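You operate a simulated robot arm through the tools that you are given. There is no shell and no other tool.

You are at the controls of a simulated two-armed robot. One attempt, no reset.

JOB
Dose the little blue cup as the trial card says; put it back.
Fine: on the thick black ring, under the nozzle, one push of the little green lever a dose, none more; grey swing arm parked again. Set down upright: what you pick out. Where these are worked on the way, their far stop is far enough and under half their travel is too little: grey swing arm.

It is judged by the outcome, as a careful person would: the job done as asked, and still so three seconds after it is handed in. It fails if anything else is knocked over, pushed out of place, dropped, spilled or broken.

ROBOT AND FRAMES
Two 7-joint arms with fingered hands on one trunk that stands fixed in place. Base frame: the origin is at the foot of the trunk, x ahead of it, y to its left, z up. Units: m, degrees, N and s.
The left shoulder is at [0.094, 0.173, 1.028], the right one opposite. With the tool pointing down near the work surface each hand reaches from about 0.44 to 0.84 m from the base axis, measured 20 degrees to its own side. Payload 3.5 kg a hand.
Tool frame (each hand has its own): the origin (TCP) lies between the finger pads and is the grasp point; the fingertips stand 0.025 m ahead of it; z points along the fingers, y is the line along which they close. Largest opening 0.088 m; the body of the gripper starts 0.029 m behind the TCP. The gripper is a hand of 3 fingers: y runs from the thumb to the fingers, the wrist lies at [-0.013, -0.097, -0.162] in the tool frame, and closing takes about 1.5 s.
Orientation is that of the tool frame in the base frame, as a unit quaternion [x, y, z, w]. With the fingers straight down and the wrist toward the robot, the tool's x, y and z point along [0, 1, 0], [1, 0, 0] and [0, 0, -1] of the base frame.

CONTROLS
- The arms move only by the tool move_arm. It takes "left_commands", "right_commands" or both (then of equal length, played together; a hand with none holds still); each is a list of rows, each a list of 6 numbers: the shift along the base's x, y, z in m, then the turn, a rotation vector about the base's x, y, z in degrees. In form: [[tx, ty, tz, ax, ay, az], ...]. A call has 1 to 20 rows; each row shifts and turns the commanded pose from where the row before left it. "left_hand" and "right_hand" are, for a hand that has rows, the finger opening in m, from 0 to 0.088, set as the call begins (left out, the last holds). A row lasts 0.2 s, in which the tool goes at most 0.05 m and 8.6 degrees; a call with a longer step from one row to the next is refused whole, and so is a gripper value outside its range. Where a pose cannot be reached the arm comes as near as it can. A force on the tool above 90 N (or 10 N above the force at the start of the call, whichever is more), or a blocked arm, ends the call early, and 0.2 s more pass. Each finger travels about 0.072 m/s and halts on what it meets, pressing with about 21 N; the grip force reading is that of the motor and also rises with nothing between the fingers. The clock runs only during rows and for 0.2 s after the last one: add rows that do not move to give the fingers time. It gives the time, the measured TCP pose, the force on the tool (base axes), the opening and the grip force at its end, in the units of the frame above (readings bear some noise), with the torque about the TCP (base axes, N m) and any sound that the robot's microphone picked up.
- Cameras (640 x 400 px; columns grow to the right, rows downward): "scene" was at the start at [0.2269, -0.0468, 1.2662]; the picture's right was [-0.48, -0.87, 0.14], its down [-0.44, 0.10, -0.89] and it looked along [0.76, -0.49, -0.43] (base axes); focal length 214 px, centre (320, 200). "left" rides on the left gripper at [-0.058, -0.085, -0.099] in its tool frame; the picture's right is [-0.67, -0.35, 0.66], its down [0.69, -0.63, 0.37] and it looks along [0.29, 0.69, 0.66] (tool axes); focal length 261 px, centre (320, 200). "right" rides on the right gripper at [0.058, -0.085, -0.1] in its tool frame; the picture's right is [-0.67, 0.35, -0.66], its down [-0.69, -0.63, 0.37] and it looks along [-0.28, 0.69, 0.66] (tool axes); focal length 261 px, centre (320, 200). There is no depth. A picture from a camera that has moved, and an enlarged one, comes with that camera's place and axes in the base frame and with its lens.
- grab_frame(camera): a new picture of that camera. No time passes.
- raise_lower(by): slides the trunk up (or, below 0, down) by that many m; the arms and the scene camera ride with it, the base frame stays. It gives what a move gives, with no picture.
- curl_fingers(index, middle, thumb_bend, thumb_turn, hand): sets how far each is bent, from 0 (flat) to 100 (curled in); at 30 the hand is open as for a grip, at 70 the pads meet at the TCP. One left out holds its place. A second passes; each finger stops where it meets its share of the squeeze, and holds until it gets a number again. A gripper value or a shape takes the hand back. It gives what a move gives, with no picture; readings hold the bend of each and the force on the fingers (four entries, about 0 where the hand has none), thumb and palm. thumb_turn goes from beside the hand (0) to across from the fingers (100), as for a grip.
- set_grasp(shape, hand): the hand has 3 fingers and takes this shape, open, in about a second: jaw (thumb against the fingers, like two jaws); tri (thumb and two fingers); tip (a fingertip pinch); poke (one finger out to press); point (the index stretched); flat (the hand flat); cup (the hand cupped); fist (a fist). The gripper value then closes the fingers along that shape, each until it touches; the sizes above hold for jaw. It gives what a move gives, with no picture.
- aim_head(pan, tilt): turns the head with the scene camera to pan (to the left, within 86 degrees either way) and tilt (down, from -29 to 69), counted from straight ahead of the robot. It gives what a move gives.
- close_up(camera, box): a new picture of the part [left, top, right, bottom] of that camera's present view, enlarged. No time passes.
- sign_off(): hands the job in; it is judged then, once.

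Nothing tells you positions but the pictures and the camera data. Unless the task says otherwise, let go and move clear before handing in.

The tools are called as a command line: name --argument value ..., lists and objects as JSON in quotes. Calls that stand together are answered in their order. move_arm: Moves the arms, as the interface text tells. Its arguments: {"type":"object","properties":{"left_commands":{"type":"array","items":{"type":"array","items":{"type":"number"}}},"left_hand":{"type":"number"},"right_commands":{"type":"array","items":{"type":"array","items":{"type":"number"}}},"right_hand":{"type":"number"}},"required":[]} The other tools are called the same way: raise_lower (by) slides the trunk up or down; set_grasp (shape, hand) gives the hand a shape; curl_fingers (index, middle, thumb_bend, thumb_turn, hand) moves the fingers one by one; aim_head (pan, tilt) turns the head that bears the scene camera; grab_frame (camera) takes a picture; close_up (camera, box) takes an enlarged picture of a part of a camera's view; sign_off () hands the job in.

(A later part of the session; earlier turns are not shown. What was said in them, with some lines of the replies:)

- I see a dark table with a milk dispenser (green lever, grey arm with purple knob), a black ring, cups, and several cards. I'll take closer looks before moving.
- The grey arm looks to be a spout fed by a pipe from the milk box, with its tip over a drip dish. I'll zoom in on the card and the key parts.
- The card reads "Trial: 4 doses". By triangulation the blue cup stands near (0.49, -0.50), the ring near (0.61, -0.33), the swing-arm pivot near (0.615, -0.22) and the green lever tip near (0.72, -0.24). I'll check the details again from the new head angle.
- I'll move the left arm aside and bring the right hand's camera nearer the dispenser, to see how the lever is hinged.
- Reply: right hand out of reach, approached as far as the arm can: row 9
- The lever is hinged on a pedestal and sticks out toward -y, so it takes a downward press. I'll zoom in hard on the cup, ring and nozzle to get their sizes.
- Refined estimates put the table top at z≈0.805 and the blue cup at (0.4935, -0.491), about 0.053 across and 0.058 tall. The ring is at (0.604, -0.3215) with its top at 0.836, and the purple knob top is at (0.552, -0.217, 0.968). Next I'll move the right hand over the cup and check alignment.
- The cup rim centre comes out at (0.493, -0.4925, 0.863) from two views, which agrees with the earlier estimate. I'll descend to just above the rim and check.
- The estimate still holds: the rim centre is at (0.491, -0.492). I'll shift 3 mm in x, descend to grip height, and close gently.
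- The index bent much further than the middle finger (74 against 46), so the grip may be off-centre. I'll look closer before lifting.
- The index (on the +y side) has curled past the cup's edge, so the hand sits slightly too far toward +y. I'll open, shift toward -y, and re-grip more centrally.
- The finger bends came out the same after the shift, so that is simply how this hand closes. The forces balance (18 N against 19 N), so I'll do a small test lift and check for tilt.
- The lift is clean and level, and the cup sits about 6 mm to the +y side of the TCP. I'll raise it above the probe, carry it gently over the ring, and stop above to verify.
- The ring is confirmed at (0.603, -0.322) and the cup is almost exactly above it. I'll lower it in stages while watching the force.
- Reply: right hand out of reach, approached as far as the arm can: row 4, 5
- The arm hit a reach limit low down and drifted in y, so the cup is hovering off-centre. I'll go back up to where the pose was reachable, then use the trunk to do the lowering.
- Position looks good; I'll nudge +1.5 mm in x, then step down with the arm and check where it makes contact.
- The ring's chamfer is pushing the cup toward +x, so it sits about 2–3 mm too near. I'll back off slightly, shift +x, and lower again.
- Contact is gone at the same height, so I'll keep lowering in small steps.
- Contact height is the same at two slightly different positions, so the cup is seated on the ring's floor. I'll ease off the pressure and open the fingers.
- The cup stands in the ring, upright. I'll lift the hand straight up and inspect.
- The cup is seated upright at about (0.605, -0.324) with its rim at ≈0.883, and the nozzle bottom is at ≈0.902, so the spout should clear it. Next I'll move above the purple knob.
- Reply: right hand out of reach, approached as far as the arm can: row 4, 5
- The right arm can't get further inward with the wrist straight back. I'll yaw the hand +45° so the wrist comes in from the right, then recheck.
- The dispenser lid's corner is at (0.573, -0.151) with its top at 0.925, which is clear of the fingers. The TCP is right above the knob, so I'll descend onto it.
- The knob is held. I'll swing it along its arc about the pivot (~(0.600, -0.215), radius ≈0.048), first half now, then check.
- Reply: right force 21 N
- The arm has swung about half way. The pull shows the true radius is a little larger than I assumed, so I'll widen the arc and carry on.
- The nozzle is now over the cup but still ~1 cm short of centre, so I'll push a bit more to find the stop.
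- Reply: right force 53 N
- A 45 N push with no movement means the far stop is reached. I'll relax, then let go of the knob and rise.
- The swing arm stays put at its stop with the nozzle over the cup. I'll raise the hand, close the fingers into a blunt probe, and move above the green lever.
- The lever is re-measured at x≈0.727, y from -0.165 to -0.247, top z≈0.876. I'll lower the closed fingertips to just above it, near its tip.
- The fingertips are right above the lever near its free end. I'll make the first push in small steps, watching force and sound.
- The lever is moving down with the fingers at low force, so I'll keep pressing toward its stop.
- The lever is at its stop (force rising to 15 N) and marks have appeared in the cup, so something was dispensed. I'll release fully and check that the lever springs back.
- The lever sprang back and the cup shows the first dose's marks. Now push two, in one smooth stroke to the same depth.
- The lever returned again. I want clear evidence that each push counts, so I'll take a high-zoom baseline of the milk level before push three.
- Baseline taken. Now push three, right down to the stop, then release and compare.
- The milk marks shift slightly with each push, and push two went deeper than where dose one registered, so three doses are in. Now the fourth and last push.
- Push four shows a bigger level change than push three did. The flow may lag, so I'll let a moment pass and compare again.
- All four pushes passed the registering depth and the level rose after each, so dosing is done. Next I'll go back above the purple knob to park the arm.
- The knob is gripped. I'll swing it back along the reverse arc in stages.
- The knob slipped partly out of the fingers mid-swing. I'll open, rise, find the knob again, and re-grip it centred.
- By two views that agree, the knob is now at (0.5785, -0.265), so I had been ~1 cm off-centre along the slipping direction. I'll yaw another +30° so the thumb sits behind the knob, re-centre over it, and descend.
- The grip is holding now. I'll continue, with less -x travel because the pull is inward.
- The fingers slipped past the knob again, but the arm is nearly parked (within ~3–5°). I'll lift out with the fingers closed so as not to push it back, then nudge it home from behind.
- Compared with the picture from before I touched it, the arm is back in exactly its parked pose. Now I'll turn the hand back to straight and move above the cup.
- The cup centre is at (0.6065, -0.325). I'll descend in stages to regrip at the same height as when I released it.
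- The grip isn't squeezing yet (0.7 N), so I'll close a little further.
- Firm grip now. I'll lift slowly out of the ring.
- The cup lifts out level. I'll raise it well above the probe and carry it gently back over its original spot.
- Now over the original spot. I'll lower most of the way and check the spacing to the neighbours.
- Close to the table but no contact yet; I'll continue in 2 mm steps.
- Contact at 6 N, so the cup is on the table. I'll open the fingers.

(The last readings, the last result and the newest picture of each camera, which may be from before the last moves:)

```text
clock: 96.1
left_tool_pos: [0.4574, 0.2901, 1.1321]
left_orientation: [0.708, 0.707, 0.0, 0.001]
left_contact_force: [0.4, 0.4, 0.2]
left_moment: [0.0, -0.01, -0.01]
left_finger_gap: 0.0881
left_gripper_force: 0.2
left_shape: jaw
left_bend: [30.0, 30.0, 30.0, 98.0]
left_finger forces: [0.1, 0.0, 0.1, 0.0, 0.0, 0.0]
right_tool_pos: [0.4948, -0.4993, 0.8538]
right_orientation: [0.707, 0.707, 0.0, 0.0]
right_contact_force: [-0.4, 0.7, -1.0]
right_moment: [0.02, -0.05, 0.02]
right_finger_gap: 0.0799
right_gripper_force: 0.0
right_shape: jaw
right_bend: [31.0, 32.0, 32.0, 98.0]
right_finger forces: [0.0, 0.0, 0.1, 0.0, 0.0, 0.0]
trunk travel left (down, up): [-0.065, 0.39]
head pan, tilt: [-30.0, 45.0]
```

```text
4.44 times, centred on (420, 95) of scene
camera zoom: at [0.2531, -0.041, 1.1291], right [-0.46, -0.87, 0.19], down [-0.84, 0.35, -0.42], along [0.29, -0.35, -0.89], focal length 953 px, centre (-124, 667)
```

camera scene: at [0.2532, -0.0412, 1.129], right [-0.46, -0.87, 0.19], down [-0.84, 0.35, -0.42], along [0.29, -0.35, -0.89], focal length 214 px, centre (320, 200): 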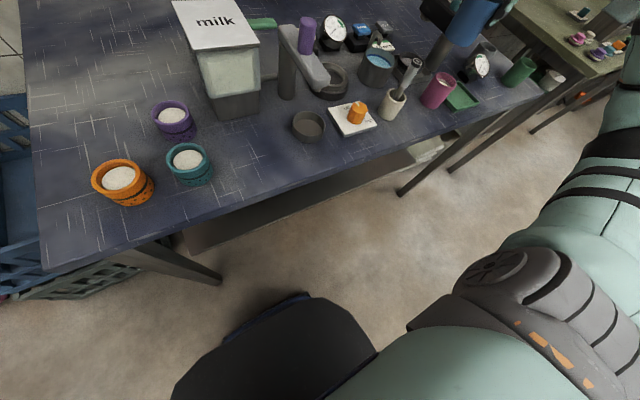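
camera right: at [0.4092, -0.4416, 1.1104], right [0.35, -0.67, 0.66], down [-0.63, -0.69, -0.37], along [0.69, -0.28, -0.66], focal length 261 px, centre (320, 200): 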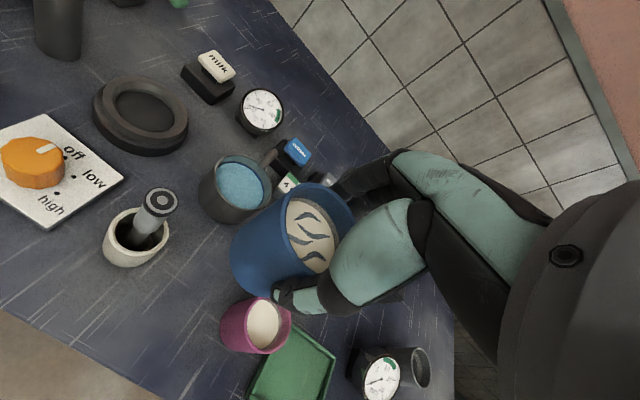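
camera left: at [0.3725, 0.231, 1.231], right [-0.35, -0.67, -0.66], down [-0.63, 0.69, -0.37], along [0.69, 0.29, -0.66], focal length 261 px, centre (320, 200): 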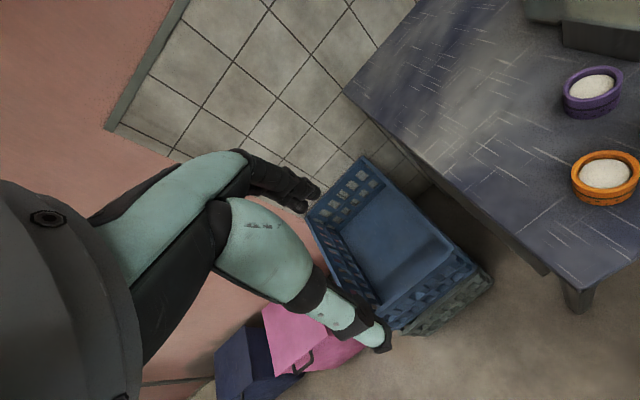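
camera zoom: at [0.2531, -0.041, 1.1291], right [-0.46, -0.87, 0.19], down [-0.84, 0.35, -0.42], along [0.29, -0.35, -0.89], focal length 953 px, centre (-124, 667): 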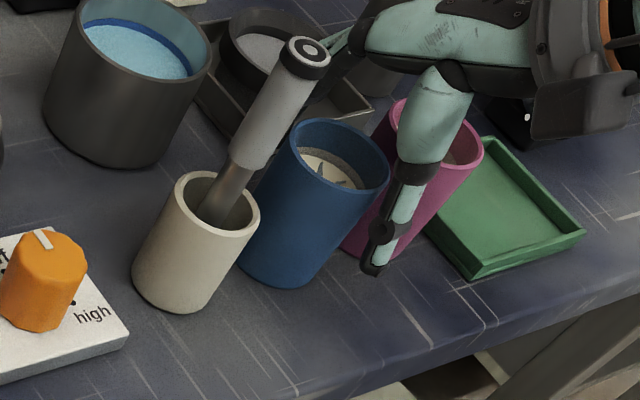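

The cup stands upright in its old place. I'll raise the hand straight up and clear, then restore the trunk height and compare with the starting view.

move_arm --right_commands '[[0, 0, 0.015, 0, 0, 0], [0, 0, 0.025, 0, 0, 0], [0, 0, 0.035, 0, 0, 0], [0, 0, 0.04, 0, 0, 0], [0, 0, 0.035, 0, 0, 0], [-0.02, -0.01, 0.02, 0, 0, 0], [-0.03, 0.0, 0.02, 0, 0, 0], [-0.03, 0, 0, 0, 0, 0], [0, 0, 0, 0, 0, 0]]'

raise_lower --by 0.06

grab_frame --camera "scene"

close_up --camera "scene" --box '[376, 108, 408, 148]'

close_up --camera "scene" --box '[190, 60, 350, 180]'

close_up --camera "scene" --box '[330, 80, 450, 160]'

```text
clock: 98.1
left_tool_pos: [0.4578, 0.2901, 1.132]
left_orientation: [0.707, 0.707, 0.0, 0.0]
left_contact_force: [0.3, 0.5, -0.2]
left_moment: [0.01, -0.02, 0.01]
left_finger_gap: 0.0876
left_gripper_force: 0.1
left_shape: jaw
left_bend: [30.0, 30.0, 30.0, 98.0]
left_finger forces: [0.0, 0.0, 0.0, 0.0, 0.1, 0.0]
right_tool_pos: [0.4148, -0.5058, 1.0421]
right_orientation: [0.707, 0.707, -0.001, -0.001]
right_contact_force: [0.0, 0.0, 0.0]
right_moment: [0.01, 0.02, 0.01]
right_finger_gap: 0.0797
right_gripper_force: 0.1
right_shape: jaw
right_bend: [31.0, 32.0, 32.0, 98.0]
right_finger forces: [0.0, 0.0, 0.1, 0.1, 0.0, 0.1]
trunk travel left (down, up): [-0.065, 0.39]
head pan, tilt: [-30.0, 45.0]
```

```text
clock: 99.1
left_tool_pos: [0.4586, 0.2904, 1.1909]
left_orientation: [0.707, 0.707, -0.001, 0.0]
left_contact_force: [0.3, -0.4, 0.0]
left_moment: [0.0, 0.06, 0.06]
left_finger_gap: 0.0878
left_gripper_force: 0.0
left_shape: jaw
left_bend: [30.0, 30.0, 30.0, 98.0]
left_finger forces: [0.1, 0.0, 0.1, 0.0, 0.1, 0.1]
right_tool_pos: [0.415, -0.51, 1.1048]
right_orientation: [0.707, 0.707, -0.001, 0.0]
right_contact_force: [-0.4, -0.4, 0.8]
right_moment: [0.01, 0.01, 0.01]
right_finger_gap: 0.0795
right_gripper_force: 0.0
right_shape: jaw
right_bend: [31.0, 32.0, 32.0, 98.0]
right_finger forces: [0.0, 0.1, 0.0, 0.0, 0.0, 0.0]
trunk travel left (down, up): [-0.125, 0.33]
head pan, tilt: [-30.0, 45.0]
```

```text
taken
camera scene: at [0.2029, -0.041, 1.2185], right [-0.48, -0.87, 0.14], down [-0.79, 0.35, -0.51], along [0.39, -0.35, -0.85], focal length 214 px, centre (320, 200)
```

scene: 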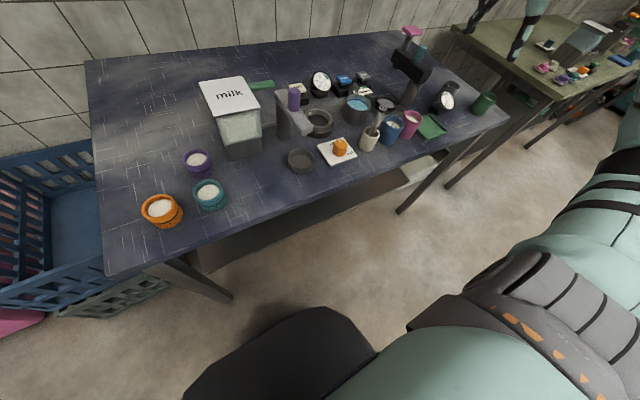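

```text
10.00 times, centred on (392, 128) of scene
camera zoom: at [0.2029, -0.041, 1.2185], right [-0.48, -0.87, 0.14], down [-0.79, 0.35, -0.51], along [0.39, -0.35, -0.85], focal length 2145 px, centre (-400, 920)
```

zoom: 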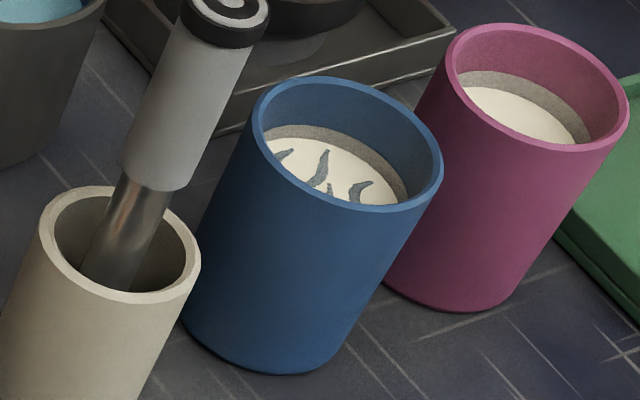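

```text
3.33 times, centred on (270, 120) of scene
camera zoom: at [0.2029, -0.041, 1.2185], right [-0.48, -0.87, 0.14], down [-0.79, 0.35, -0.51], along [0.39, -0.35, -0.85], focal length 715 px, centre (487, 467)
```

zoom: 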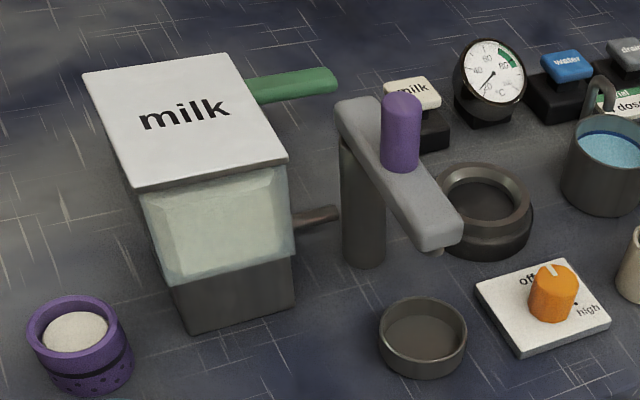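

```text
5.00 times, centred on (390, 120) of scene
camera zoom: at [0.2029, -0.041, 1.2185], right [-0.48, -0.87, 0.14], down [-0.79, 0.35, -0.51], along [0.39, -0.35, -0.85], focal length 1072 px, centre (-30, 600)
```

zoom: 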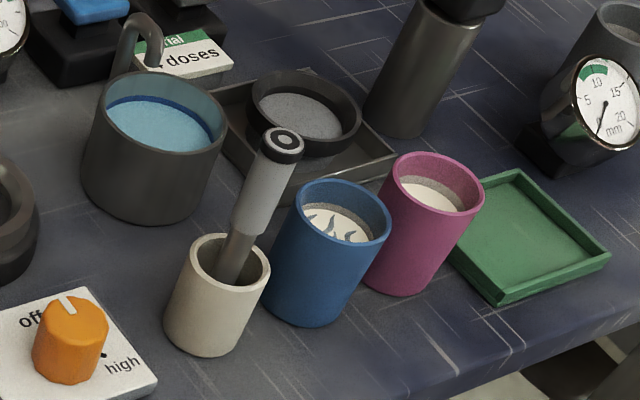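

The blue cup is back in its original position, upright, and the neighbours look unmoved. Last, I'll check the swing arm against the identical starting view.

close_up --camera "scene" --box '[280, 84, 340, 140]'

close_up --camera "scene" --box '[240, 70, 340, 150]'

```text
7.14 times, centred on (310, 112) of scene
camera zoom: at [0.2029, -0.041, 1.2185], right [-0.48, -0.87, 0.14], down [-0.79, 0.35, -0.51], along [0.39, -0.35, -0.85], focal length 1532 px, centre (391, 829)
```

zoom: 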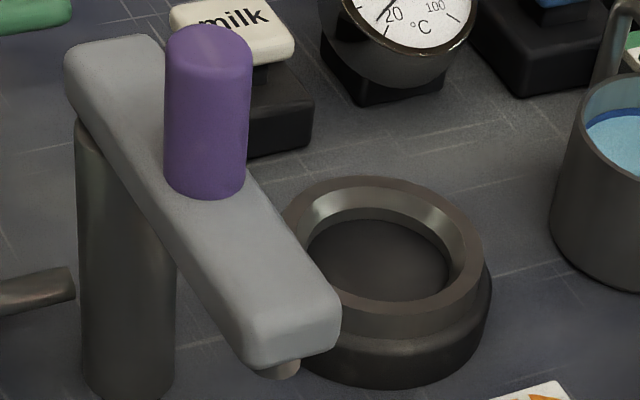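

```text
5.00 times, centred on (290, 110) of scene
camera zoom: at [0.2029, -0.041, 1.2185], right [-0.48, -0.87, 0.14], down [-0.79, 0.35, -0.51], along [0.39, -0.35, -0.85], focal length 1072 px, centre (470, 650)
```

zoom: 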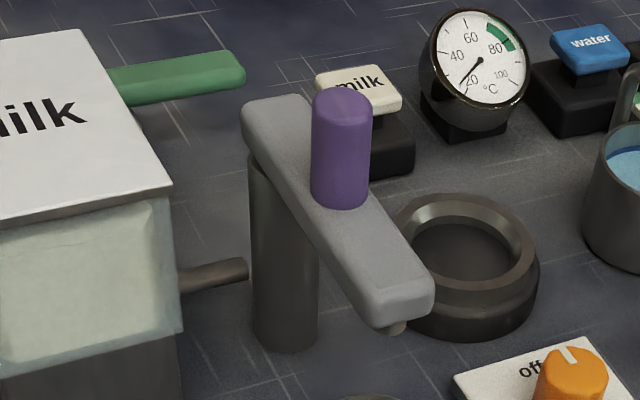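

The swing arm, ring and lever match the starting view, four doses were given, and the blue cup stands upright in its place with both hands clear. I'm handing the job in.

sign_off

```text
The job is handed in.
```

The blue cup is dosed and back where it started, upright, within a millimetre or two. The trial card read "4 doses", so I gave the green lever four full pushes with the cup on the ring under the nozzle, then handed the job in.

- **Doses:** Marks appeared in the cup on the first push. Each later push went at least as deep as that, and the lever sprang right back between pushes. There was no sound or counter to confirm the count, and the level changes I could see were only a pixel or two per push. So four is based on lever travel, not on a measured amount.
- **Swing arm:** I pushed it to its far stop over the cup and parked it again afterwards. It matches the starting picture. The fingers slipped off the knob twice on the way back, so the return took two grips.
- **Everything else:** The closing pictures showed nothing else moved or spilled. I left both hands clear.
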